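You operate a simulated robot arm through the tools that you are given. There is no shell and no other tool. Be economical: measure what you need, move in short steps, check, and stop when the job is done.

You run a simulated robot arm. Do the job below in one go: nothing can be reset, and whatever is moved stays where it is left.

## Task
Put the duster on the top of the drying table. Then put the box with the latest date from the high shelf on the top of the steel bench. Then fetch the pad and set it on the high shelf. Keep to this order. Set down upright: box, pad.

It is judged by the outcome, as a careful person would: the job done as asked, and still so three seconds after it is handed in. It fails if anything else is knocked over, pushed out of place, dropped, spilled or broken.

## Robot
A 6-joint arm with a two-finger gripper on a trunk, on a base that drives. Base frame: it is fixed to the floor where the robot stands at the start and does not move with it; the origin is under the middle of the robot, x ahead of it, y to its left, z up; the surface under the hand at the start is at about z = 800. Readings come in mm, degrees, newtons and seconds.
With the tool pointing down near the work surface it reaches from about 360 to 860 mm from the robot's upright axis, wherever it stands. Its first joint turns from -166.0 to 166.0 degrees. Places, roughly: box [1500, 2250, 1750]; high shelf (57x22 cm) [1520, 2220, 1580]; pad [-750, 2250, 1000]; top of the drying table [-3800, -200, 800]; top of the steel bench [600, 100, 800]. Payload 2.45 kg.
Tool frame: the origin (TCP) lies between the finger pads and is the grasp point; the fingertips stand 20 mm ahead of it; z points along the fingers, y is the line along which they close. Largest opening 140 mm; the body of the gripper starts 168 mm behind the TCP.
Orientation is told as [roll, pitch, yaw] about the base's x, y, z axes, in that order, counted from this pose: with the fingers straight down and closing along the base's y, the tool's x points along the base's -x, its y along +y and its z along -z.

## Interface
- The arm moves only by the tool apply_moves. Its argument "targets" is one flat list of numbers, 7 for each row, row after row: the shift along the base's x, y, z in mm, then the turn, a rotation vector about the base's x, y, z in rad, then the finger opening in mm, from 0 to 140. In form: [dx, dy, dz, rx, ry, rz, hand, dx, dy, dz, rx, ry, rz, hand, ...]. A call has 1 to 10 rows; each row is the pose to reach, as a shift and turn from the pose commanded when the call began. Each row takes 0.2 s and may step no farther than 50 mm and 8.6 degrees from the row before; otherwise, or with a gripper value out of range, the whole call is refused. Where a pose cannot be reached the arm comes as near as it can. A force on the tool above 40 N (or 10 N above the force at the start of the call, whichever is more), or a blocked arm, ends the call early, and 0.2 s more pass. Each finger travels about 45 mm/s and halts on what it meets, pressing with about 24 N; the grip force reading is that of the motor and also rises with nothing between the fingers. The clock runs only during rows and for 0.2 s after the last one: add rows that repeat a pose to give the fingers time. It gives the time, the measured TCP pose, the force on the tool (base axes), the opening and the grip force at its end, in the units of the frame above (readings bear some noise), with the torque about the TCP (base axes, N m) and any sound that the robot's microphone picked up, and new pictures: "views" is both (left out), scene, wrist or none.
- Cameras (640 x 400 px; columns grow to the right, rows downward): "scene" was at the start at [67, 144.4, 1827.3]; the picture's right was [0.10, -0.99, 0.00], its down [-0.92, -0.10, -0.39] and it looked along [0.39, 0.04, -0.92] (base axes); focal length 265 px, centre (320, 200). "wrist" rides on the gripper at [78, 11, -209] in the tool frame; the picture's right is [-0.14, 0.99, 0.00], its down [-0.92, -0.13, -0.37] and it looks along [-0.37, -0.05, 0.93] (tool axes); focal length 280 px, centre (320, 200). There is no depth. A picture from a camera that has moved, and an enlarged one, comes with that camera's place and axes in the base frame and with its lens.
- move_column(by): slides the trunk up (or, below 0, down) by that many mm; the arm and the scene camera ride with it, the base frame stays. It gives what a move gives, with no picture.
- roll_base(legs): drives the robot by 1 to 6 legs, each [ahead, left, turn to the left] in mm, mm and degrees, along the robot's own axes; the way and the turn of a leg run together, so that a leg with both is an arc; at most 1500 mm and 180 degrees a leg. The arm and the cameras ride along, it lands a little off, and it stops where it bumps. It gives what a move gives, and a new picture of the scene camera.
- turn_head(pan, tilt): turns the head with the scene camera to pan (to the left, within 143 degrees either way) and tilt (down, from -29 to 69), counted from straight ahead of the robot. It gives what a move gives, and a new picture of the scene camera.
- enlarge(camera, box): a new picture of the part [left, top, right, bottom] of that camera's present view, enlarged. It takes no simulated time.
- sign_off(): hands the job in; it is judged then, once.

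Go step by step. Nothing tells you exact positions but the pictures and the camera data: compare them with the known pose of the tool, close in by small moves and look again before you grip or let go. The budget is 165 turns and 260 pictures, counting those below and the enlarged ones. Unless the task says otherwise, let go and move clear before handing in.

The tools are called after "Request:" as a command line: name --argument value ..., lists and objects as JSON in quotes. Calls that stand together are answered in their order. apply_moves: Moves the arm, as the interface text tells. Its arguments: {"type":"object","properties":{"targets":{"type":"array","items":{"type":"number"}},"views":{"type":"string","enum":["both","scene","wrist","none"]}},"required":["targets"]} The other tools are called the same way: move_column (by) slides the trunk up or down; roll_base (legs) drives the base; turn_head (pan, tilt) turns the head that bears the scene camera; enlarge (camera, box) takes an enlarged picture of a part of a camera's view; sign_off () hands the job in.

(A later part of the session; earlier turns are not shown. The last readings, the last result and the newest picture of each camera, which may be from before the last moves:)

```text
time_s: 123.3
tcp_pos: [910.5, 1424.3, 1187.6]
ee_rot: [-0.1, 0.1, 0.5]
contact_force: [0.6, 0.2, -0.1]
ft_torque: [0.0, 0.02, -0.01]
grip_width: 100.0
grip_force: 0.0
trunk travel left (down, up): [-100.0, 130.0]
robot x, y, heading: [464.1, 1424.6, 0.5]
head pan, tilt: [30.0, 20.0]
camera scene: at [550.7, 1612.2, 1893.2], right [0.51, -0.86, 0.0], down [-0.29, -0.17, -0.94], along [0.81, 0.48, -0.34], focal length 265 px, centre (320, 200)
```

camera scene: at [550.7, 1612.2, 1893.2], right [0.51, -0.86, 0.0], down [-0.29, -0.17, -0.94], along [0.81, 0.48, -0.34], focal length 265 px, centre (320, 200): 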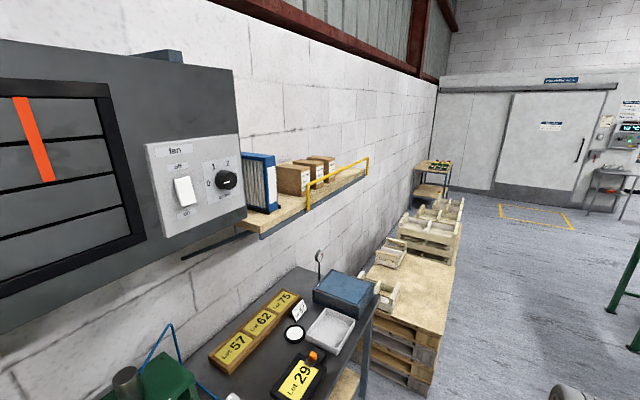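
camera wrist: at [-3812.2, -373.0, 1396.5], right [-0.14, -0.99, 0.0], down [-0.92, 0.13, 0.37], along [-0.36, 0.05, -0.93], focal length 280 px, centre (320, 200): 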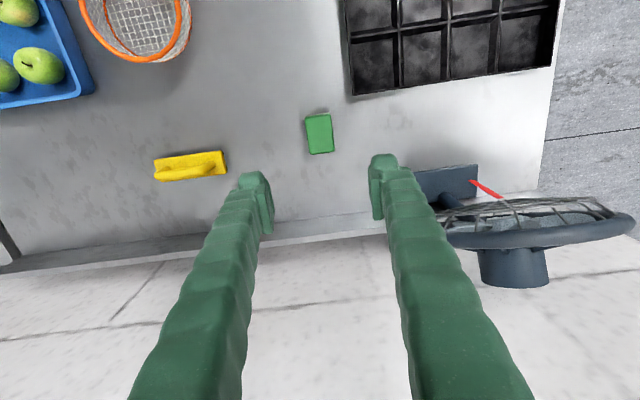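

Near the shelf now. I drive beside it and turn to face the wall, then read the labels.

Request:
roll_base --legs '[[880, -60, 0], [0, 0, 89.5]]'

Request:
turn_head --pan -8 --tilt 20

Request:
enlarge --camera "scene" --box '[240, 100, 480, 250]'

```text
time_s: 131.8
tcp_pos: [1341.5, 1818.5, 1188.4]
ee_rot: [0.0, -0.1, 90.8]
contact_force: [1.4, -0.2, 0.1]
ft_torque: [-0.01, -0.02, 0.04]
grip_width: 100.0
grip_force: 0.1
trunk travel left (down, up): [-100.0, 130.0]
robot x, y, heading: [1340.8, 1368.4, 90.8]
head pan, tilt: [30.0, 20.0]
camera scene: at [1153.3, 1455.9, 1893.2], right [0.86, 0.51, 0.0], down [0.18, -0.29, -0.94], along [-0.48, 0.81, -0.34], focal length 265 px, centre (320, 200)
```

scene: 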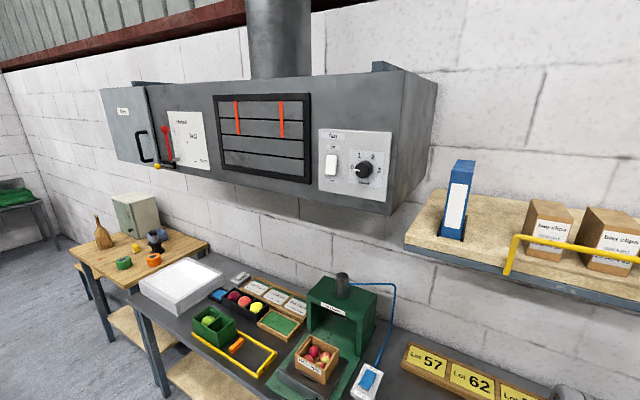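

```text
time_s: 132.9
tcp_pos: [1340.4, 1818.6, 1187.2]
ee_rot: [0.0, 0.0, 90.7]
contact_force: [-0.4, 0.1, -0.9]
ft_torque: [0.02, 0.02, -0.01]
grip_width: 99.8
grip_force: 0.0
trunk travel left (down, up): [-100.0, 130.0]
robot x, y, heading: [1340.3, 1367.9, 90.5]
head pan, tilt: [-8.0, 20.0]
camera scene: at [1212.7, 1468.4, 1893.2], right [0.99, -0.12, 0.0], down [-0.04, -0.34, -0.94], along [0.12, 0.93, -0.34], focal length 265 px, centre (320, 200)
```

scene: 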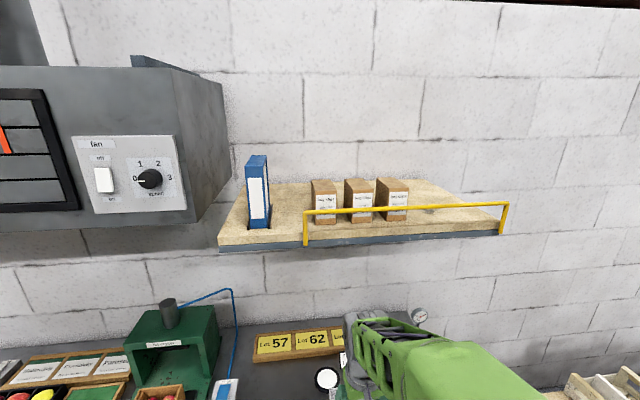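

```text
2.67 times, centred on (360, 175) of scene
camera zoom: at [1212.7, 1468.4, 1893.2], right [0.99, -0.12, 0.0], down [-0.04, -0.34, -0.94], along [0.12, 0.93, -0.34], focal length 706 px, centre (213, 267)
```

zoom: 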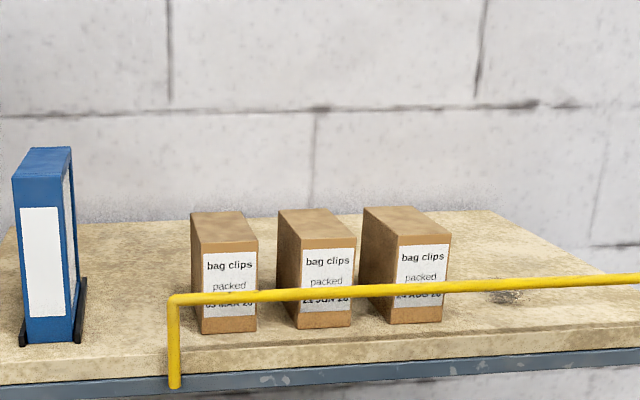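

The three boxes read MAR, JUN, AUG; the rail hides parts. I raise the trunk and enlarge the labels.

Request:
move_column --by 130

Request:
turn_head --pan -16 --tilt 30

Request:
enlarge --camera "scene" --box '[260, 150, 372, 220]'

```text
time_s: 134.5
tcp_pos: [1339.7, 1817.7, 1317.0]
ee_rot: [0.0, 0.0, 90.8]
contact_force: [0.8, -0.2, 0.8]
ft_torque: [-0.02, 0.01, -0.01]
grip_width: 100.1
grip_force: 0.0
trunk travel left (down, up): [-230.0, 0.0]
robot x, y, heading: [1342.6, 1372.6, 90.8]
head pan, tilt: [-8.0, 20.0]
```

```text
time_s: 135.2
tcp_pos: [1341.4, 1818.6, 1317.6]
ee_rot: [0.0, 0.0, 90.8]
contact_force: [0.0, 0.1, -0.8]
ft_torque: [0.01, 0.01, 0.0]
grip_width: 100.2
grip_force: 0.1
trunk travel left (down, up): [-230.0, 0.0]
robot x, y, heading: [1338.9, 1372.2, 90.8]
head pan, tilt: [-16.0, 30.0]
camera scene: at [1224.8, 1463.2, 2007.2], right [0.97, -0.26, 0.0], down [-0.13, -0.48, -0.87], along [0.23, 0.84, -0.5], focal length 265 px, centre (320, 200)
```

scene: 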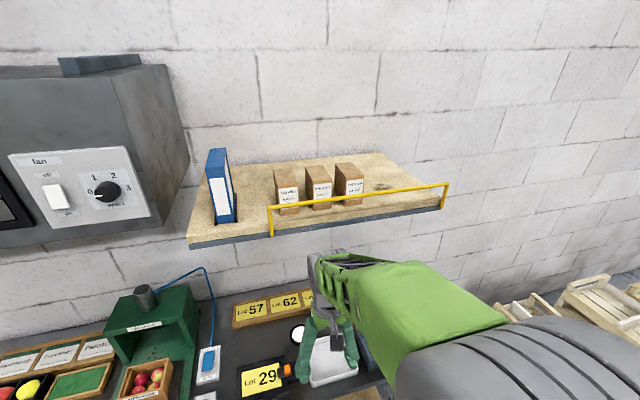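

```text
5.71 times, centred on (316, 185) of scene
camera zoom: at [1224.8, 1463.2, 2007.2], right [0.97, -0.26, 0.0], down [-0.13, -0.48, -0.87], along [0.23, 0.84, -0.5], focal length 1512 px, centre (343, 286)
```

zoom: 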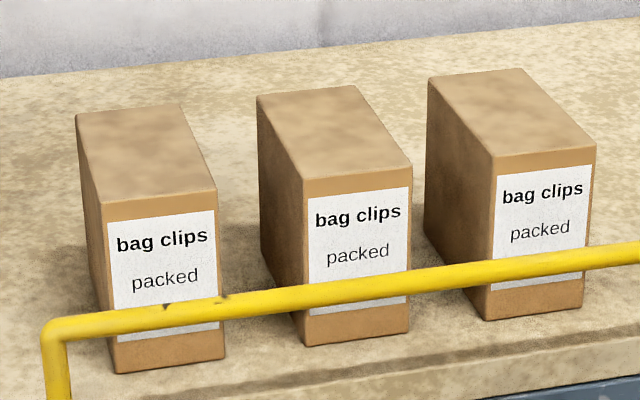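

The rail hides the date line from up here; I lower the trunk to see beneath the rail.

Request:
move_column --by -200

Request:
turn_head --pan -16 --tilt 14

Request:
enlarge --camera "scene" --box '[260, 150, 388, 230]'

```text
time_s: 137.3
tcp_pos: [1340.3, 1818.8, 1117.7]
ee_rot: [0.0, 0.0, 90.8]
contact_force: [-0.3, -0.1, 0.8]
ft_torque: [0.01, -0.01, 0.02]
grip_width: 99.9
grip_force: 0.0
trunk travel left (down, up): [-30.0, 200.0]
robot x, y, heading: [1347.6, 1371.3, 90.5]
head pan, tilt: [-16.0, 30.0]
```

```text
time_s: 138.1
tcp_pos: [1339.7, 1818.5, 1116.8]
ee_rot: [0.0, -0.1, 90.7]
contact_force: [0.4, 0.1, -0.2]
ft_torque: [-0.01, 0.02, 0.01]
grip_width: 100.4
grip_force: 0.2
trunk travel left (down, up): [-30.0, 200.0]
robot x, y, heading: [1343.6, 1370.3, 91.2]
head pan, tilt: [-16.0, 14.0]
camera scene: at [1225.6, 1466.1, 1832.9], right [0.97, -0.26, 0.0], down [-0.06, -0.23, -0.97], along [0.25, 0.94, -0.24], focal length 265 px, centre (320, 200)
```

scene: 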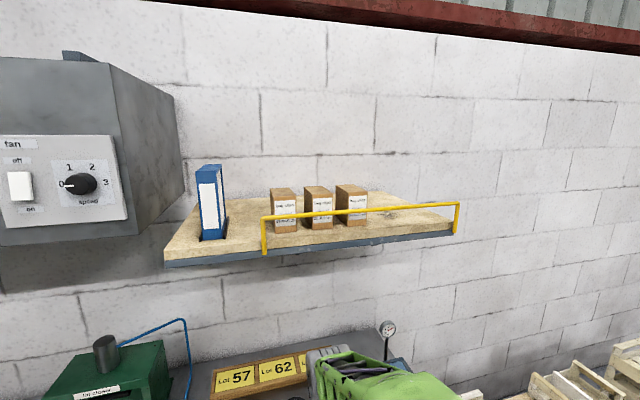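

```text
5.00 times, centred on (324, 190) of scene
camera zoom: at [1225.6, 1466.1, 1832.9], right [0.97, -0.26, 0.0], down [-0.06, -0.23, -0.97], along [0.25, 0.94, -0.24], focal length 1323 px, centre (300, 250)
```

zoom: 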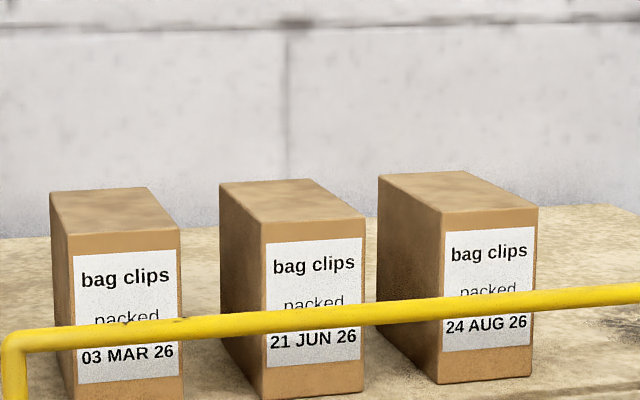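

The right-hand box, 24 AUG 26, is the latest; I estimate it at x≈1500, y≈2107–2220, top z≈1684. I raise the trunk and the arm well clear of the shelf first.

Request:
move_column --by 200

Request:
apply_moves --targets '[15, 0, 46, 0, 0, 0, 100, 30, 0, 92, 0, 0, 0, 100, 45, 0, 138, 0, 0, 0, 100, 60, 0, 184, 0, 0, 0, 100, 75, 0, 230, 0, 0, 0, 100, 90, 0, 276, 0, 0, 0, 100, 105, 0, 322, 0, 0, 0, 100, 120, 0, 368, 0, 0, 0, 100, 135, 0, 414, 0, 0, 0, 100, 150, 0, 455, 0, 0, 0, 90]'

```text
time_s: 140.3
tcp_pos: [1339.7, 1818.6, 1317.3]
ee_rot: [0.0, 0.0, 90.8]
contact_force: [-0.7, -0.5, -1.0]
ft_torque: [0.03, -0.01, 0.02]
grip_width: 100.1
grip_force: 0.1
trunk travel left (down, up): [-230.0, 0.0]
robot x, y, heading: [1338.5, 1370.9, 90.8]
head pan, tilt: [-16.0, 14.0]
```

```text
time_s: 142.5
tcp_pos: [1485.2, 1809.6, 1715.7]
ee_rot: [-0.2, -0.5, 90.9]
contact_force: [-0.4, 0.5, -0.2]
ft_torque: [0.01, 0.02, 0.04]
grip_width: 89.9
grip_force: 0.2
out of reach, approached as far as the arm can: row 9, 10
trunk travel left (down, up): [-230.0, 0.0]
robot x, y, heading: [1344.4, 1370.8, 90.8]
head pan, tilt: [-16.0, 14.0]
camera scene: at [1226.0, 1465.3, 2033.1], right [0.97, -0.26, 0.0], down [-0.06, -0.23, -0.97], along [0.25, 0.94, -0.24], focal length 265 px, centre (320, 200)
camera wrist: at [1474.4, 1728.4, 1923.7], right [-0.99, 0.12, 0.0], down [0.11, 0.92, 0.38], along [0.05, 0.37, -0.93], focal length 280 px, centre (320, 200)
```

scene: 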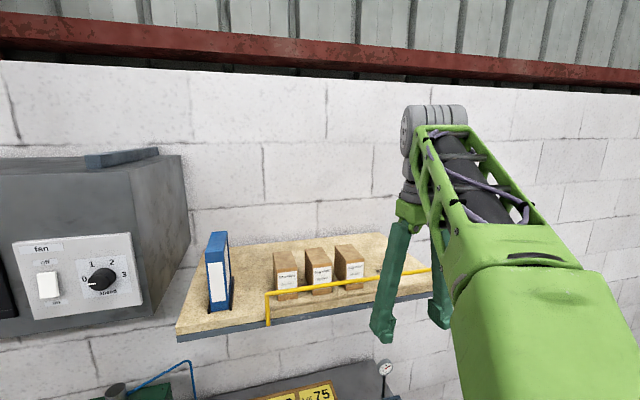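
wrist: 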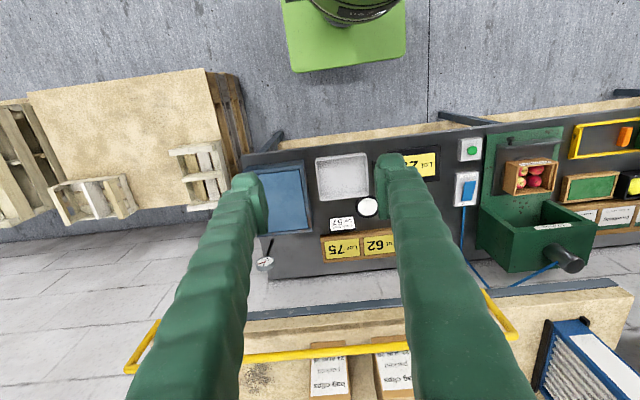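

Tool-down reach tops out near z≈1716, too low to lift over the yellow rail, so I'll tilt the tool about 55° forward and come over the rail. First the tilt, clear of the shelf.

Request:
apply_moves --targets '[0, 15, -8, 0.137, 0, 0, 80, 0, 30, -16, 0.274, 0, 0, 80, 0, 45, -24, 0.411, 0, 0, 80, 0, 60, -32, 0.548, 0, 0, 80, 0, 75, -40, 0.685, 0, 0, 80, 0, 90, -48, 0.822, 0, 0, 80, 0, 105, -52, 0.96, 0, 0, 80]'

```text
time_s: 144.3
tcp_pos: [1498.0, 1936.2, 1598.9]
ee_rot: [5.2, -48.7, 86.3]
contact_force: [-0.4, 0.0, 0.4]
ft_torque: [0.01, -0.01, -0.01]
grip_width: 79.8
grip_force: 0.1
trunk travel left (down, up): [-230.0, 0.0]
robot x, y, heading: [1346.3, 1369.8, 90.7]
head pan, tilt: [-16.0, 14.0]
stopped in row 7: the arm was blocked; the commanded pose is now the measured one
camera scene: at [1111.0, 1401.6, 2033.0], right [0.28, 0.96, 0.0], down [0.23, -0.07, -0.97], along [-0.93, 0.27, -0.24], focal length 265 px, centre (320, 200)
camera wrist: at [1492.4, 1726.8, 1676.6], right [-0.98, 0.09, 0.16], down [0.18, 0.33, 0.93], along [0.03, 0.94, -0.34], focal length 280 px, centre (320, 200)
```

scene: 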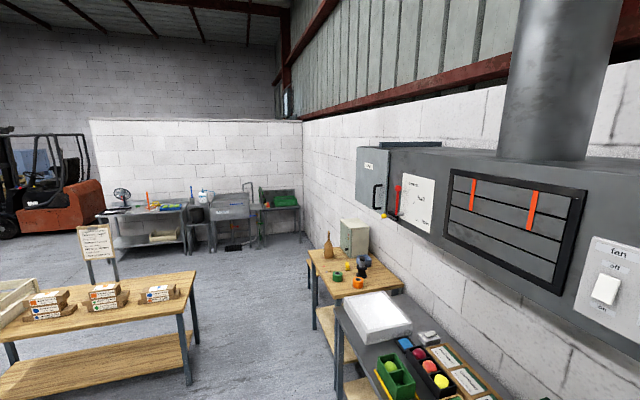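
wrist: 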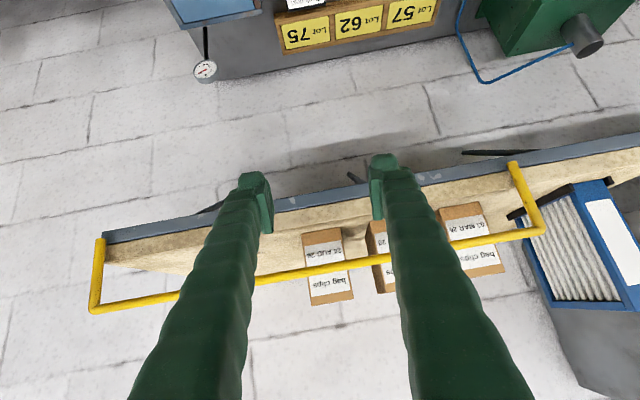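

The arm ran into my own head camera because it was folded too close. I back the base off a bit, then extend the arm forward to free it.

Request:
roll_base --legs '[[-250, 0, 0]]'

Request:
apply_moves --targets '[0, 40, 15, 0, 0, 0, 80, 0, 80, 30, 0, 0, 0, 80, 0, 120, 45, 0, 0, 0, 80, 0, 160, 60, 0, 0, 0, 80, 0, 200, 75, 0, 0, 0, 80]' --views "scene"

Request:
turn_head --pan -5 --tilt 14

```text
time_s: 146.1
tcp_pos: [1505.5, 1688.9, 1599.7]
ee_rot: [5.1, -49.0, 85.9]
contact_force: [0.1, -0.1, 0.2]
ft_torque: [0.05, 0.0, 0.02]
grip_width: 80.1
grip_force: 0.0
trunk travel left (down, up): [-230.0, 0.0]
robot x, y, heading: [1343.9, 1127.9, 90.5]
head pan, tilt: [-16.0, 14.0]
camera scene: at [1112.7, 1148.0, 2033.0], right [0.2, 0.98, 0.0], down [0.24, -0.05, -0.97], along [-0.95, 0.19, -0.24], focal length 265 px, centre (320, 200)
```

scene: 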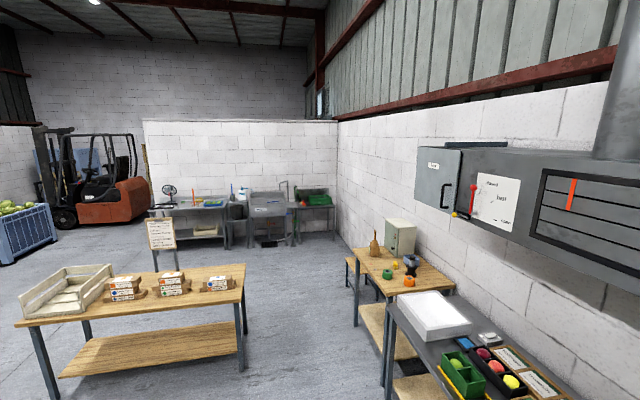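

```text
time_s: 147.3
tcp_pos: [1505.5, 1891.2, 1673.7]
ee_rot: [5.1, -48.9, 85.9]
contact_force: [0.2, 0.4, 0.0]
ft_torque: [-0.01, 0.0, 0.0]
grip_width: 79.8
grip_force: 0.1
trunk travel left (down, up): [-230.0, 0.0]
robot x, y, heading: [1346.9, 1126.2, 90.5]
head pan, tilt: [-16.0, 14.0]
camera scene: at [1228.1, 1221.4, 2032.9], right [0.96, -0.27, 0.0], down [-0.06, -0.23, -0.97], along [0.26, 0.94, -0.24], focal length 265 px, centre (320, 200)
```

scene: 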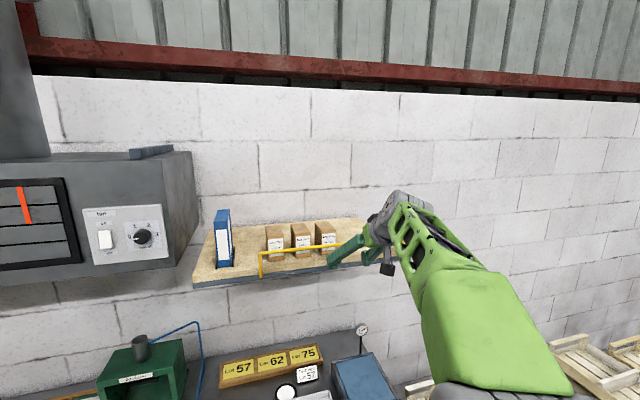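

```text
time_s: 148.0
tcp_pos: [1505.6, 1893.2, 1672.8]
ee_rot: [5.2, -48.9, 86.0]
contact_force: [-0.7, -0.2, -0.2]
ft_torque: [-0.03, -0.01, 0.0]
grip_width: 79.9
grip_force: 0.0
trunk travel left (down, up): [-230.0, 0.0]
robot x, y, heading: [1345.2, 1128.3, 90.6]
head pan, tilt: [-5.0, 14.0]
camera scene: at [1211.4, 1224.8, 2033.0], right [1.0, -0.08, 0.0], down [-0.02, -0.24, -0.97], along [0.07, 0.97, -0.24], focal length 265 px, centre (320, 200)
```

scene: 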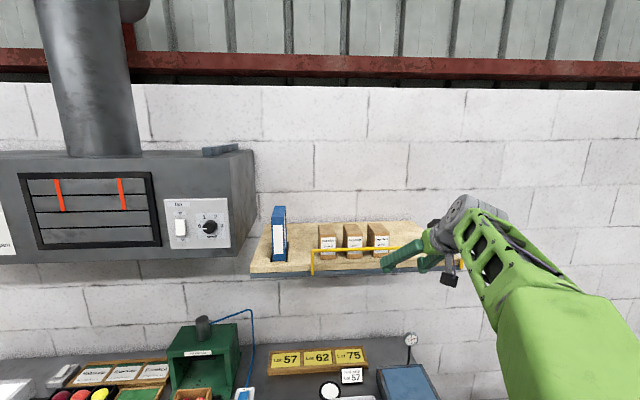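

Free again. I straighten the tool and lift to z≈1735, then verify before driving in over the rail.

Request:
apply_moves --targets '[-3, -25, 20, 0, -0.06, 0, 80, -5, -50, 45, 0, -0.06, 0, 80, -5, -65, 65, 0, -0.06, 0, 80]' --views "both"

```text
time_s: 148.8
tcp_pos: [1501.3, 1825.0, 1740.0]
ee_rot: [0.0, -49.1, 90.0]
contact_force: [-0.2, -0.1, 0.9]
ft_torque: [0.01, 0.01, -0.06]
grip_width: 80.1
grip_force: 0.1
trunk travel left (down, up): [-230.0, 0.0]
robot x, y, heading: [1347.8, 1125.4, 90.8]
head pan, tilt: [-5.0, 14.0]
camera scene: at [1210.9, 1223.3, 2033.0], right [1.0, -0.08, 0.0], down [-0.02, -0.24, -0.97], along [0.07, 0.97, -0.24], focal length 265 px, centre (320, 200)
camera wrist: at [1488.3, 1615.8, 1818.1], right [-0.99, 0.09, 0.1], down [0.13, 0.33, 0.94], along [0.05, 0.94, -0.33], focal length 280 px, centre (320, 200)
```

scene: 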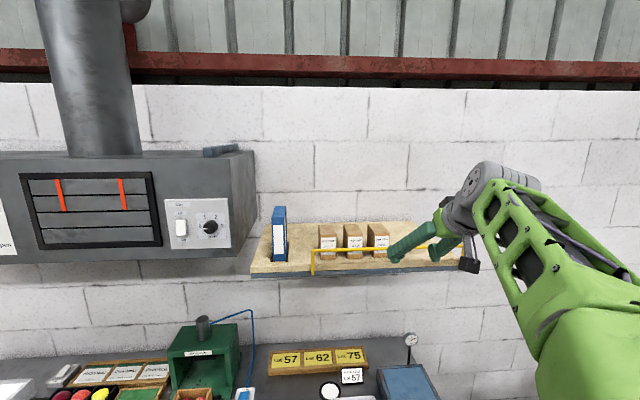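
wrist: 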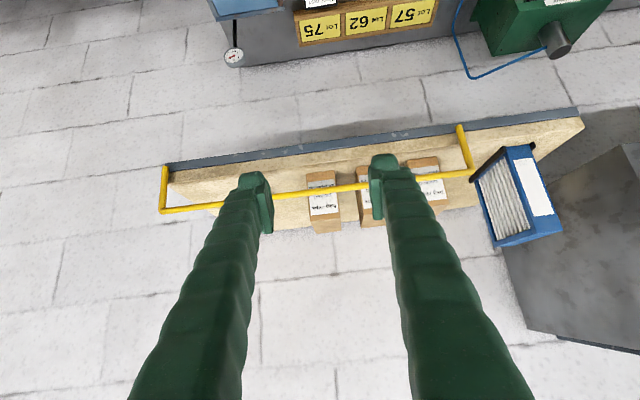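

Reached well. I raise slightly more and drive forward so the tips hover over the rail just in front of the box.

Request:
apply_moves --targets '[0, 0, 20, 0, 0, 0, 80]' --views "none"

Request:
roll_base --legs '[[240, 0, -0.4]]'

Request:
apply_moves --targets '[0, 0, 0, 0, 0, 0, 80]' --views "wrist"

Request:
enlarge --camera "scene" --box '[300, 180, 508, 310]'

```text
time_s: 149.2
tcp_pos: [1500.3, 1825.5, 1759.1]
ee_rot: [0.0, -49.1, 89.9]
contact_force: [0.0, -0.2, -0.5]
ft_torque: [0.01, -0.04, -0.02]
grip_width: 79.9
grip_force: 0.0
trunk travel left (down, up): [-230.0, 0.0]
robot x, y, heading: [1342.7, 1127.4, 90.8]
head pan, tilt: [-5.0, 14.0]
```

```text
time_s: 151.0
tcp_pos: [1503.3, 2065.5, 1758.0]
ee_rot: [0.0, -49.0, 89.5]
contact_force: [-0.3, 0.5, -0.4]
ft_torque: [-0.03, 0.01, -0.01]
grip_width: 79.8
grip_force: 0.1
trunk travel left (down, up): [-230.0, 0.0]
robot x, y, heading: [1343.6, 1362.2, 90.3]
head pan, tilt: [-5.0, 14.0]
camera scene: at [1210.4, 1466.3, 2032.9], right [1.0, -0.08, 0.0], down [-0.02, -0.24, -0.97], along [0.08, 0.97, -0.24], focal length 265 px, centre (320, 200)
```

scene: 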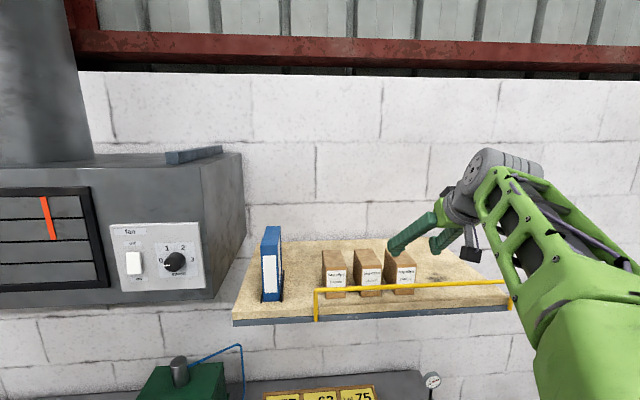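

```text
time_s: 151.4
tcp_pos: [1504.2, 2064.4, 1759.0]
ee_rot: [0.0, -49.0, 89.5]
contact_force: [0.1, 0.5, -0.1]
ft_torque: [-0.02, 0.01, 0.03]
grip_width: 80.0
grip_force: 0.0
trunk travel left (down, up): [-230.0, 0.0]
robot x, y, heading: [1344.4, 1363.0, 90.4]
head pan, tilt: [-5.0, 14.0]
camera wrist: at [1490.4, 1855.7, 1836.7], right [-0.99, 0.1, 0.1], down [0.13, 0.32, 0.94], along [0.06, 0.94, -0.33], focal length 280 px, centre (320, 200)
```

wrist: 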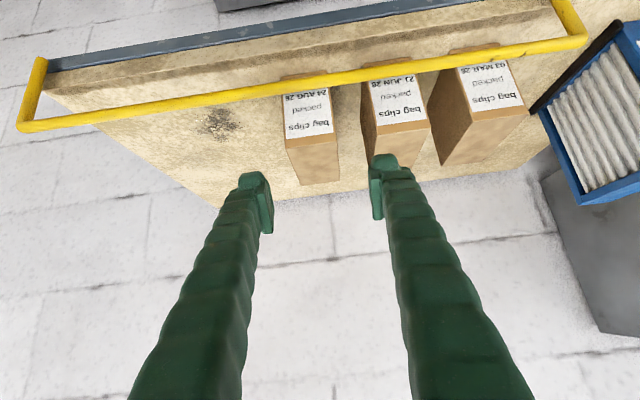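

```text
3.08 times, centred on (404, 245) of scene
camera zoom: at [1210.4, 1465.0, 2033.0], right [1.0, -0.08, 0.0], down [-0.02, -0.24, -0.97], along [0.08, 0.97, -0.24], focal length 814 px, centre (62, 62)
```

zoom: 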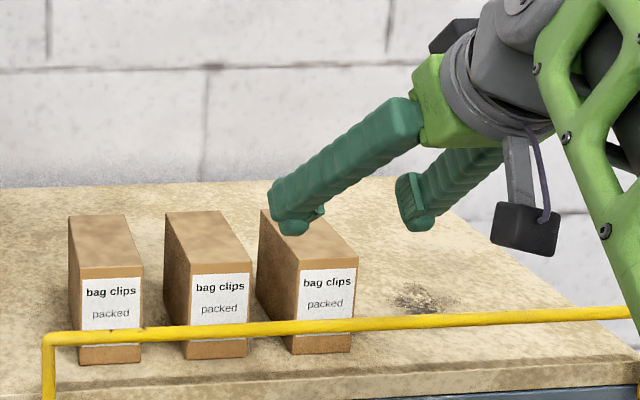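

The box centre is near x≈1508, y≈2162. I'll drive 60 mm closer, then position the arm above the box with tips straddling.

Request:
roll_base --legs '[[60, 0, 0]]'

Request:
apply_moves --targets '[2, 12, -10, 0, 0, 0.008, 76, 4, 25, -20, 0, 0, 0.008, 76, 4, 25, -20, 0, 0, 0.008, 76]' --views "both"

```text
time_s: 152.4
tcp_pos: [1503.6, 2126.8, 1757.2]
ee_rot: [-0.1, -48.9, 89.4]
contact_force: [0.1, -0.1, -0.1]
ft_torque: [-0.04, -0.02, 0.0]
grip_width: 79.9
grip_force: 0.1
trunk travel left (down, up): [-230.0, 0.0]
robot x, y, heading: [1343.8, 1423.1, 90.3]
head pan, tilt: [-5.0, 14.0]
camera scene: at [1210.3, 1526.6, 2032.8], right [1.0, -0.08, 0.0], down [-0.02, -0.24, -0.97], along [0.08, 0.97, -0.24], focal length 265 px, centre (320, 200)
```

scene: 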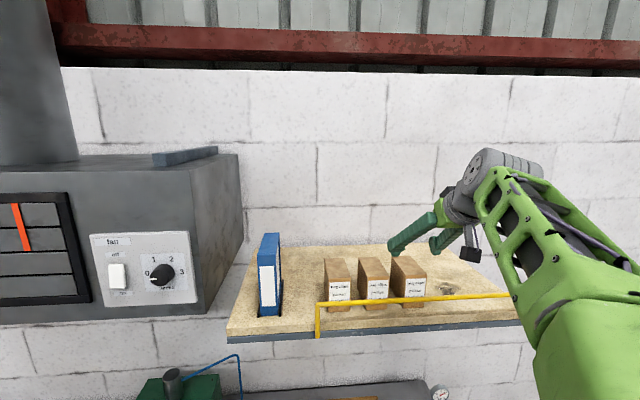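

```text
time_s: 153.2
tcp_pos: [1506.5, 2150.2, 1738.7]
ee_rot: [0.0, -49.1, 89.9]
contact_force: [-0.4, 0.0, 0.4]
ft_torque: [0.0, 0.02, 0.0]
grip_width: 75.9
grip_force: 0.0
trunk travel left (down, up): [-230.0, 0.0]
robot x, y, heading: [1342.5, 1421.1, 90.0]
head pan, tilt: [-5.0, 14.0]
camera scene: at [1210.1, 1523.3, 2033.0], right [1.0, -0.08, 0.0], down [-0.02, -0.24, -0.97], along [0.08, 0.97, -0.24], focal length 265 px, centre (320, 200)
camera wrist: at [1495.5, 1940.8, 1816.6], right [-0.99, 0.09, 0.1], down [0.13, 0.33, 0.94], along [0.05, 0.94, -0.33], focal length 280 px, centre (320, 200)
```

scene: 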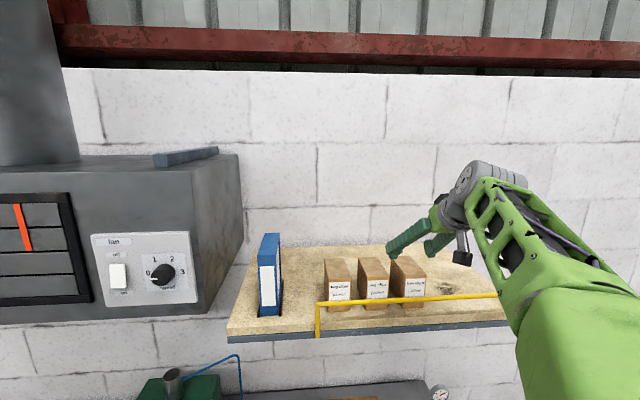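
wrist: 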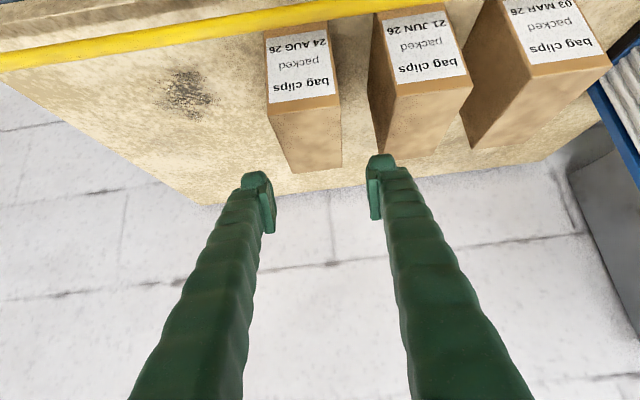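

Alignment is good; I centre by 3 mm, and descend around the box.

Request:
apply_moves --targets '[2, 5, -20, 0, 0, 0, 78, 3, 9, -50, 0, 0, 0, 78, 3, 9, -80, 0, 0, 0, 78, 3, 9, -97, 0, 0, 0, 78]' --views "both"

Request:
enlarge --camera "scene" --box '[330, 220, 458, 300]'

```text
time_s: 154.2
tcp_pos: [1510.5, 2157.8, 1642.3]
ee_rot: [0.1, -49.0, 90.0]
contact_force: [0.2, -0.1, 0.5]
ft_torque: [0.02, 0.02, 0.01]
grip_width: 77.9
grip_force: 0.1
trunk travel left (down, up): [-230.0, 0.0]
robot x, y, heading: [1343.3, 1421.2, 90.2]
head pan, tilt: [-5.0, 14.0]
camera scene: at [1210.3, 1523.9, 2033.0], right [1.0, -0.08, 0.0], down [-0.02, -0.24, -0.97], along [0.08, 0.97, -0.24], focal length 265 px, centre (320, 200)
camera wrist: at [1498.5, 1949.2, 1720.1], right [-0.99, 0.09, 0.1], down [0.13, 0.33, 0.94], along [0.05, 0.94, -0.33], focal length 280 px, centre (320, 200)
```

scene: 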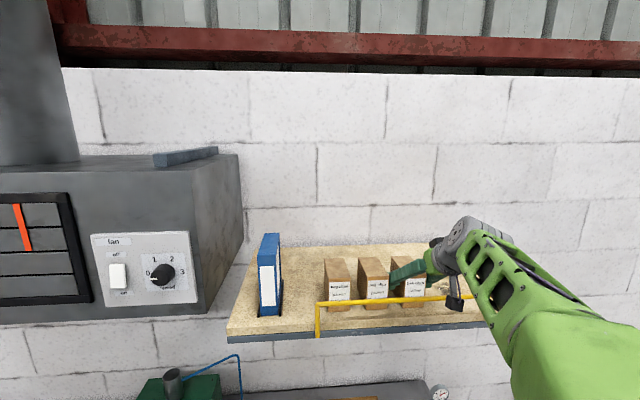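
wrist: 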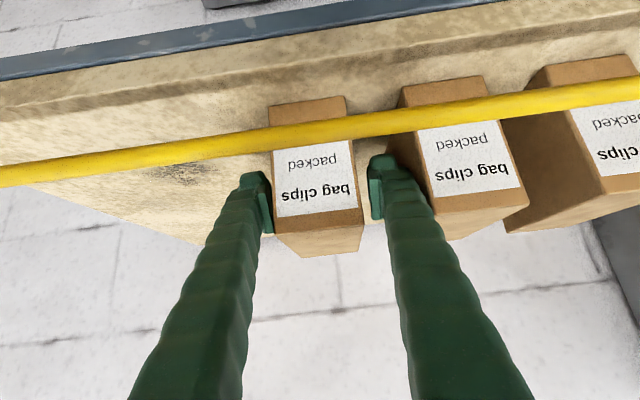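

```text
5.00 times, centred on (394, 260) of scene
camera zoom: at [1210.3, 1523.9, 2033.0], right [1.0, -0.08, 0.0], down [-0.02, -0.24, -0.97], along [0.08, 0.97, -0.24], focal length 1323 px, centre (-50, -100)
```

zoom: 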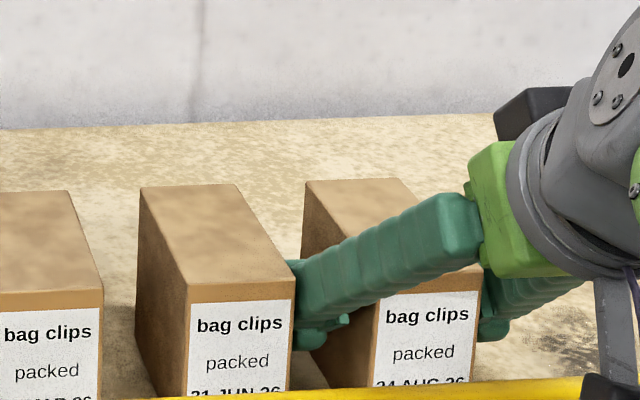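

The fingers straddle the AUG box. I close, then lift.

Request:
apply_moves --targets '[0, 0, 0, 0, 0, 0, 60, 0, 0, 0, 0, 0, 0, 40, 0, 0, 0, 0, 0, 0, 30, 0, 0, 0, 0, 0, 0, 30, 0, 0, 0, 0, 0, 0, 30]' --views "none"

Request:
apply_moves --targets '[0, 0, 10, 0, 0, 0, 30, 0, 0, 30, 0, 0, 0, 30, 0, 0, 60, 0, 0, 0, 30, 0, 0, 90, 0, 0, 0, 30]' --views "both"

```text
time_s: 155.4
tcp_pos: [1509.1, 2157.7, 1641.5]
ee_rot: [0.0, -48.9, 90.1]
contact_force: [0.5, -0.2, 0.2]
ft_torque: [0.0, 0.03, -0.02]
grip_width: 60.1
grip_force: 23.7
trunk travel left (down, up): [-230.0, 0.0]
robot x, y, heading: [1339.2, 1421.2, 90.2]
head pan, tilt: [-5.0, 14.0]
```

```text
time_s: 156.4
tcp_pos: [1509.6, 2158.7, 1732.8]
ee_rot: [0.0, -49.0, 90.1]
contact_force: [-0.2, 1.1, -1.8]
ft_torque: [-0.01, 0.02, 0.0]
grip_width: 59.7
grip_force: 24.3
trunk travel left (down, up): [-230.0, 0.0]
robot x, y, heading: [1341.5, 1417.6, 90.0]
head pan, tilt: [-5.0, 14.0]
camera scene: at [1210.2, 1523.8, 2033.0], right [1.0, -0.08, 0.0], down [-0.02, -0.24, -0.97], along [0.08, 0.97, -0.24], focal length 265 px, centre (320, 200)
camera wrist: at [1498.8, 1949.3, 1811.1], right [-0.99, 0.09, 0.1], down [0.13, 0.33, 0.94], along [0.05, 0.94, -0.34], focal length 280 px, centre (320, 200)
```

scene: 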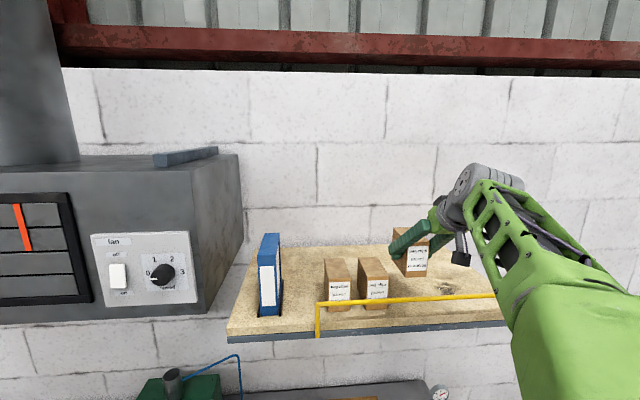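
wrist: 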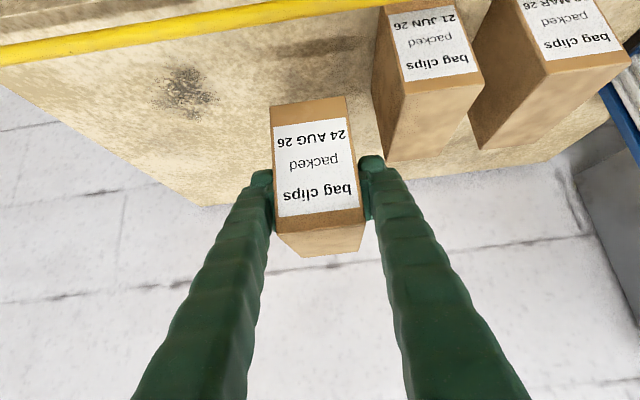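

The box is held upright, 24 AUG visible. I lift a little more and back the base away over the rail.

Request:
apply_moves --targets '[0, -10, 12, 0, 0, 0, 30, 0, -20, 24, 0, 0, 0, 30]' --views "scene"

Request:
enlarge --camera "scene" --box '[330, 210, 490, 310]'

```text
time_s: 157.0
tcp_pos: [1509.7, 2136.7, 1755.9]
ee_rot: [0.0, -49.0, 90.0]
contact_force: [-0.4, -0.2, -1.4]
ft_torque: [-0.02, 0.02, -0.01]
grip_width: 60.1
grip_force: 23.4
trunk travel left (down, up): [-230.0, 0.0]
robot x, y, heading: [1341.4, 1420.7, 90.1]
head pan, tilt: [-5.0, 14.0]
camera scene: at [1210.2, 1523.7, 2033.0], right [1.0, -0.08, 0.0], down [-0.02, -0.24, -0.97], along [0.08, 0.97, -0.24], focal length 265 px, centre (320, 200)
```

scene: 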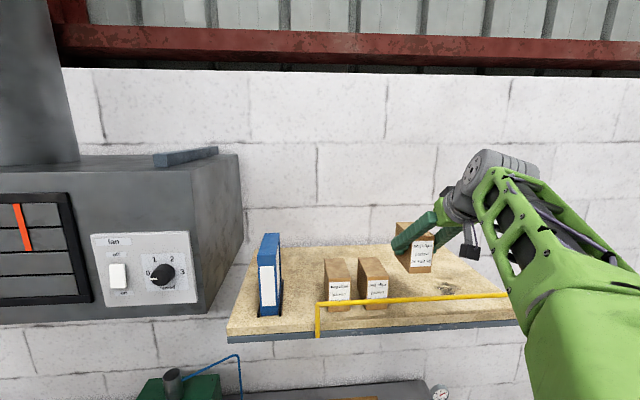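

```text
4.00 times, centred on (410, 260) of scene
camera zoom: at [1210.2, 1523.7, 2033.0], right [1.0, -0.08, 0.0], down [-0.02, -0.24, -0.97], along [0.08, 0.97, -0.24], focal length 1058 px, centre (-40, -40)
```

zoom: 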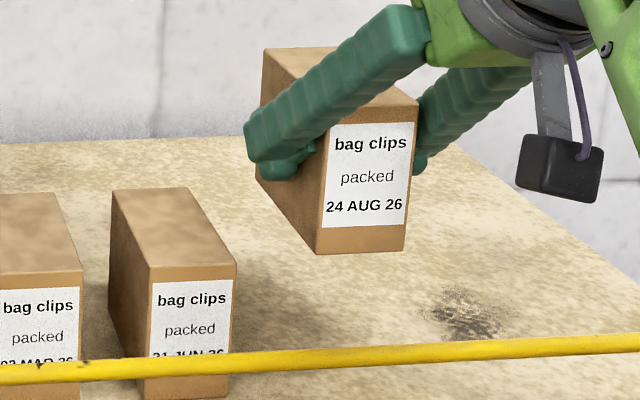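

Clear of the rail by ~40 mm. I back away and lower the trunk and arm to a carrying height.

Request:
roll_base --legs '[[-470, 0, 0]]'

Request:
move_column --by -130

Request:
apply_moves --targets '[-17, 0, -40, 0, 0, 0, 30, -34, 0, -80, 0, 0, 0, 30, -51, 0, -120, 0, 0, 0, 30, -68, 0, -160, 0, 0, 0, 30, -85, 0, -200, 0, 0, 0, 30, -102, 0, -240, 0, 0, 0, 30, -119, 0, -280, 0, 0, 0, 30, -136, 0, -320, 0, 0, 0, 30, -153, 0, -350, 0, 0, 0, 30, -165, 0, -380, 0, 0, 0, 30]' --views "both"

```text
time_s: 159.8
tcp_pos: [1512.2, 1663.4, 1756.4]
ee_rot: [0.1, -49.1, 89.9]
contact_force: [-0.4, -1.3, -1.9]
ft_torque: [-0.01, 0.01, -0.04]
grip_width: 60.0
grip_force: 24.9
trunk travel left (down, up): [-230.0, 0.0]
robot x, y, heading: [1346.0, 948.5, 90.3]
head pan, tilt: [-5.0, 14.0]
camera scene: at [1212.0, 1049.5, 2033.0], right [1.0, -0.08, 0.0], down [-0.02, -0.24, -0.97], along [0.08, 0.97, -0.24], focal length 265 px, centre (320, 200)
```

scene: 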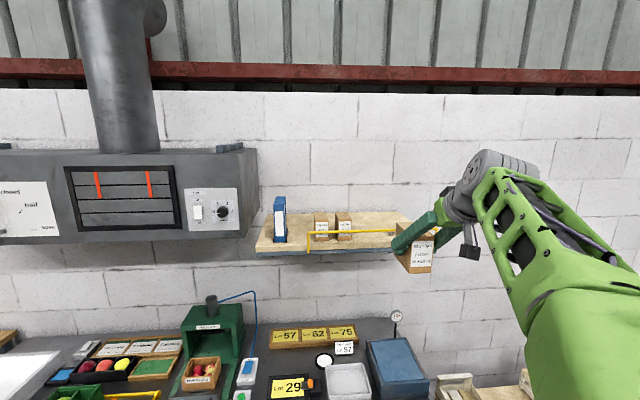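

```text
time_s: 161.4
tcp_pos: [1512.2, 1663.2, 1626.4]
ee_rot: [0.1, -49.1, 90.1]
contact_force: [0.2, 0.3, -1.5]
ft_torque: [-0.03, 0.01, 0.01]
grip_width: 59.9
grip_force: 23.9
trunk travel left (down, up): [-100.0, 130.0]
robot x, y, heading: [1343.7, 951.6, 90.1]
head pan, tilt: [-5.0, 14.0]
```

```text
time_s: 163.6
tcp_pos: [1351.5, 1663.1, 1264.2]
ee_rot: [0.1, -48.8, 90.8]
contact_force: [0.0, 0.2, -1.4]
ft_torque: [-0.02, 0.0, -0.04]
grip_width: 60.0
grip_force: 23.7
out of reach, approached as far as the arm can: row 10
trunk travel left (down, up): [-100.0, 130.0]
robot x, y, heading: [1343.4, 948.0, 90.3]
head pan, tilt: [-5.0, 14.0]
camera scene: at [1211.9, 1050.6, 1903.0], right [1.0, -0.08, 0.0], down [-0.02, -0.24, -0.97], along [0.08, 0.97, -0.24], focal length 265 px, centre (320, 200)
camera wrist: at [1343.6, 1454.0, 1343.4], right [-0.99, 0.08, 0.1], down [0.12, 0.33, 0.94], along [0.04, 0.94, -0.34], focal length 280 px, centre (320, 200)
```

scene: 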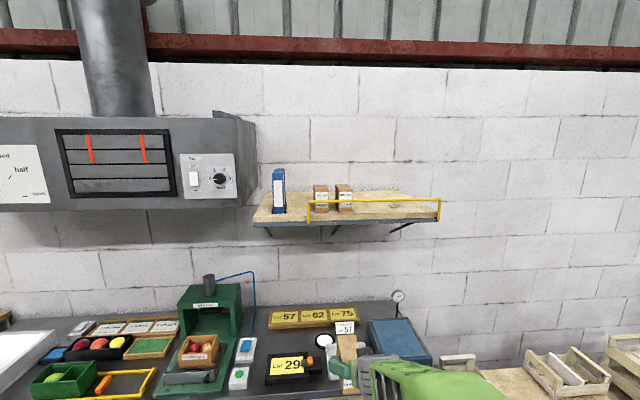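
wrist: 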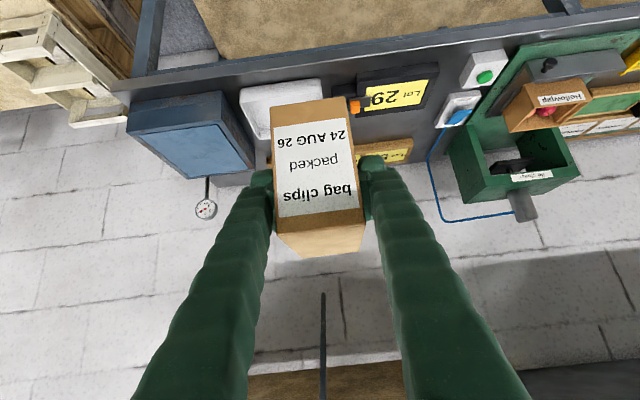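

The wrist hits a limit at this tilt when low and close in. I'll test extending further out while lowering, in free air here.

Request:
apply_moves --targets '[0, 45, 0, 0, 0, 0, 30, 0, 90, 0, 0, 0, 0, 30, 0, 130, -20, 0, 0, 0, 30, 0, 150, -60, 0, 0, 0, 30, 0, 160, -100, 0, 0, 0, 30, 0, 160, -145, 0, 0, 0, 30, 0, 160, -190, 0, 0, 0, 30]' --views "none"

```text
time_s: 165.2
tcp_pos: [1350.4, 1824.9, 1076.6]
ee_rot: [0.0, -49.0, 89.8]
contact_force: [0.9, 0.5, -1.6]
ft_torque: [-0.06, 0.0, 0.02]
grip_width: 59.9
grip_force: 23.5
out of reach, approached as far as the arm can: row 1
trunk travel left (down, up): [-100.0, 130.0]
robot x, y, heading: [1346.1, 949.0, 90.3]
head pan, tilt: [-5.0, 14.0]
```

Extended works. I test lower.

Request:
apply_moves --targets '[0, 0, -40, 0, 0, 0, 30, 0, 0, -80, 0, 0, 0, 30, 0, 0, -120, 0, 0, 0, 30, 0, 0, -160, 0, 0, 0, 30]' --views "none"

```text
time_s: 166.2
tcp_pos: [1347.0, 1825.6, 915.9]
ee_rot: [-0.1, -49.0, 90.0]
contact_force: [-0.9, 0.4, -0.6]
ft_torque: [-0.08, -0.04, -0.01]
grip_width: 60.3
grip_force: 24.3
trunk travel left (down, up): [-100.0, 130.0]
robot x, y, heading: [1342.4, 948.2, 90.4]
head pan, tilt: [-5.0, 14.0]
```

Feasible. I raise again, then turn left through the open side and drive to face the steel bench from its left end.

Request:
apply_moves --targets '[0, 0, 45, 0, 0, 0, 30, 0, 0, 90, 0, 0, 0, 30, 0, 0, 135, 0, 0, 0, 30, 0, 0, 180, 0, 0, 0, 30, 0, 0, 225, 0, 0, 0, 30]' --views "none"

Request:
roll_base --legs '[[0, 0, 89.6], [730, -200, 0]]'

Request:
turn_head --pan 75 --tilt 45

```text
time_s: 167.4
tcp_pos: [1347.5, 1823.1, 1140.1]
ee_rot: [0.0, -48.9, 90.0]
contact_force: [1.2, 0.1, -1.8]
ft_torque: [-0.01, -0.04, -0.02]
grip_width: 60.0
grip_force: 24.1
trunk travel left (down, up): [-100.0, 130.0]
robot x, y, heading: [1347.1, 947.5, 90.1]
head pan, tilt: [-5.0, 14.0]
```

```text
time_s: 175.3
tcp_pos: [-260.3, 1144.1, 1139.3]
ee_rot: [-0.1, -49.1, -179.7]
contact_force: [0.9, 0.1, -1.4]
ft_torque: [0.0, -0.04, -0.01]
grip_width: 60.1
grip_force: 23.9
trunk travel left (down, up): [-100.0, 130.0]
robot x, y, heading: [612.9, 1145.8, -179.6]
head pan, tilt: [-5.0, 14.0]
camera scene: at [513.3, 1012.1, 1902.9], right [0.08, 1.0, 0.0], down [0.24, -0.02, -0.97], along [-0.97, 0.08, -0.24], focal length 265 px, centre (320, 200)
```

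scene: 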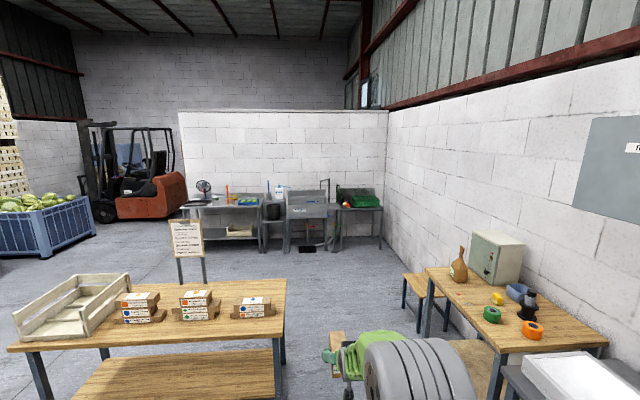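

```text
time_s: 176.8
tcp_pos: [-259.7, 1143.8, 1140.0]
ee_rot: [0.1, -49.0, -179.7]
contact_force: [0.7, 0.3, -2.1]
ft_torque: [0.0, -0.03, -0.01]
grip_width: 60.0
grip_force: 23.8
trunk travel left (down, up): [-100.0, 130.0]
robot x, y, heading: [615.6, 1142.8, -179.3]
head pan, tilt: [75.0, 45.0]
camera scene: at [586.5, 926.0, 1854.6], right [-0.97, 0.25, 0.0], down [0.18, 0.68, -0.71], along [-0.18, -0.68, -0.71], focal length 265 px, centre (320, 200)
```

scene: 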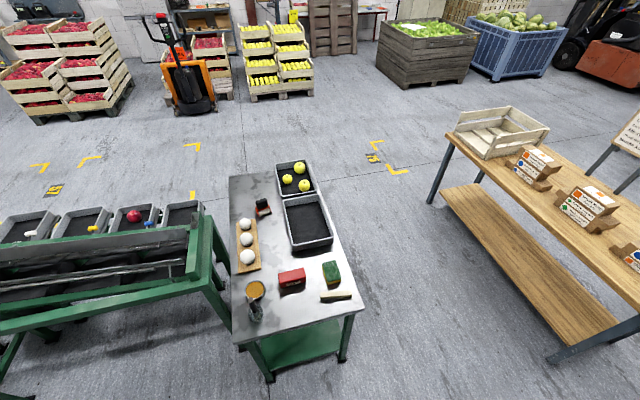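

I see the bench with a free area between rack, tray and red box around (608,205). I turn to face the bench.

Request:
roll_base --legs '[[0, 0, 89.3]]'

Request:
turn_head --pan 0 --tilt 50

Request:
apply_moves --targets '[0, 0, 0, 0, 0, 0, 30]' --views "wrist"

```text
time_s: 181.0
tcp_pos: [597.4, 271.9, 1139.3]
ee_rot: [0.0, -48.9, -91.1]
contact_force: [-0.8, 0.8, -1.8]
ft_torque: [0.01, 0.0, -0.01]
grip_width: 59.9
grip_force: 24.2
trunk travel left (down, up): [-100.0, 130.0]
robot x, y, heading: [617.8, 1146.8, -91.1]
head pan, tilt: [75.0, 45.0]
camera scene: at [834.0, 1110.2, 1854.5], right [-0.27, -0.96, 0.0], down [-0.68, 0.19, -0.71], along [0.68, -0.19, -0.71], focal length 265 px, centre (320, 200)
```

scene: 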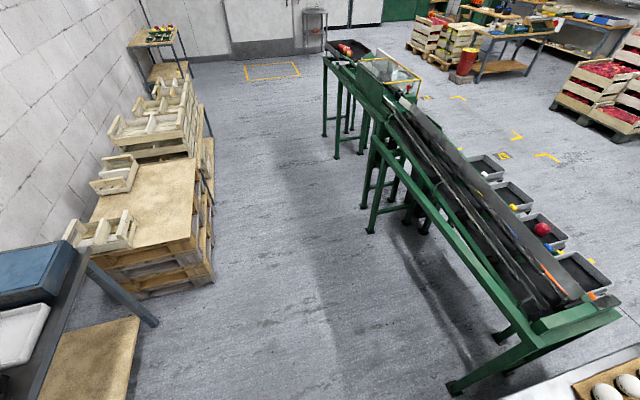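

```text
time_s: 182.5
tcp_pos: [597.4, 271.4, 1139.2]
ee_rot: [0.1, -49.0, -91.2]
contact_force: [0.3, 0.5, -1.9]
ft_torque: [0.01, -0.02, 0.0]
grip_width: 60.0
grip_force: 24.1
trunk travel left (down, up): [-100.0, 130.0]
robot x, y, heading: [616.5, 1146.7, -90.7]
head pan, tilt: [0.0, 50.0]
camera scene: at [754.5, 1055.5, 1847.6], right [-1.0, 0.01, 0.0], down [0.01, 0.77, -0.64], along [-0.01, -0.64, -0.77], focal length 265 px, centre (320, 200)
```

scene: 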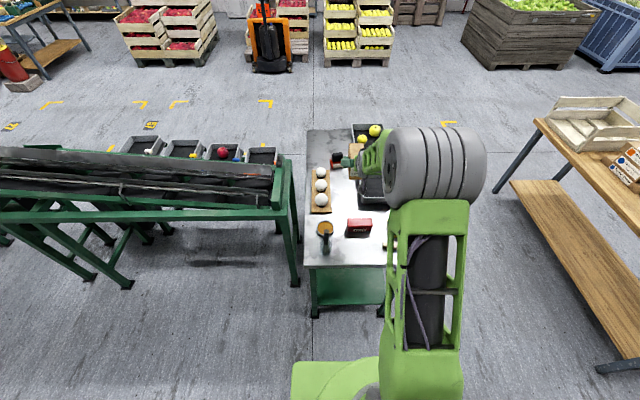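

```text
time_s: 182.9
tcp_pos: [598.0, 271.8, 1140.3]
ee_rot: [0.0, -49.0, -91.1]
contact_force: [0.0, 0.1, -1.8]
ft_torque: [0.04, 0.01, -0.01]
grip_width: 60.0
grip_force: 23.6
trunk travel left (down, up): [-100.0, 130.0]
robot x, y, heading: [616.2, 1148.3, -90.8]
head pan, tilt: [0.0, 50.0]
camera wrist: at [612.0, 479.7, 1217.8], right [0.99, -0.11, 0.1], down [-0.13, -0.32, 0.94], along [-0.07, -0.94, -0.34], focal length 280 px, centre (320, 200)
```

wrist: 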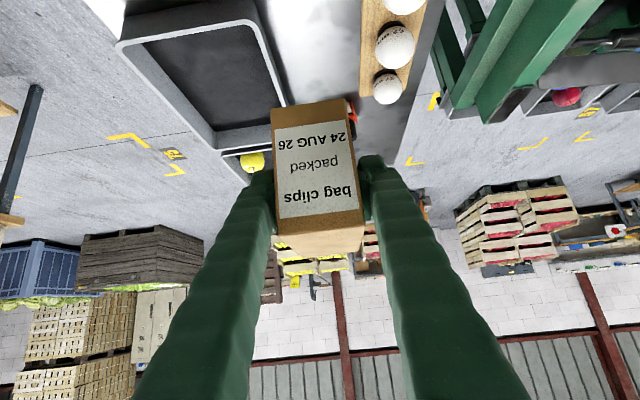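

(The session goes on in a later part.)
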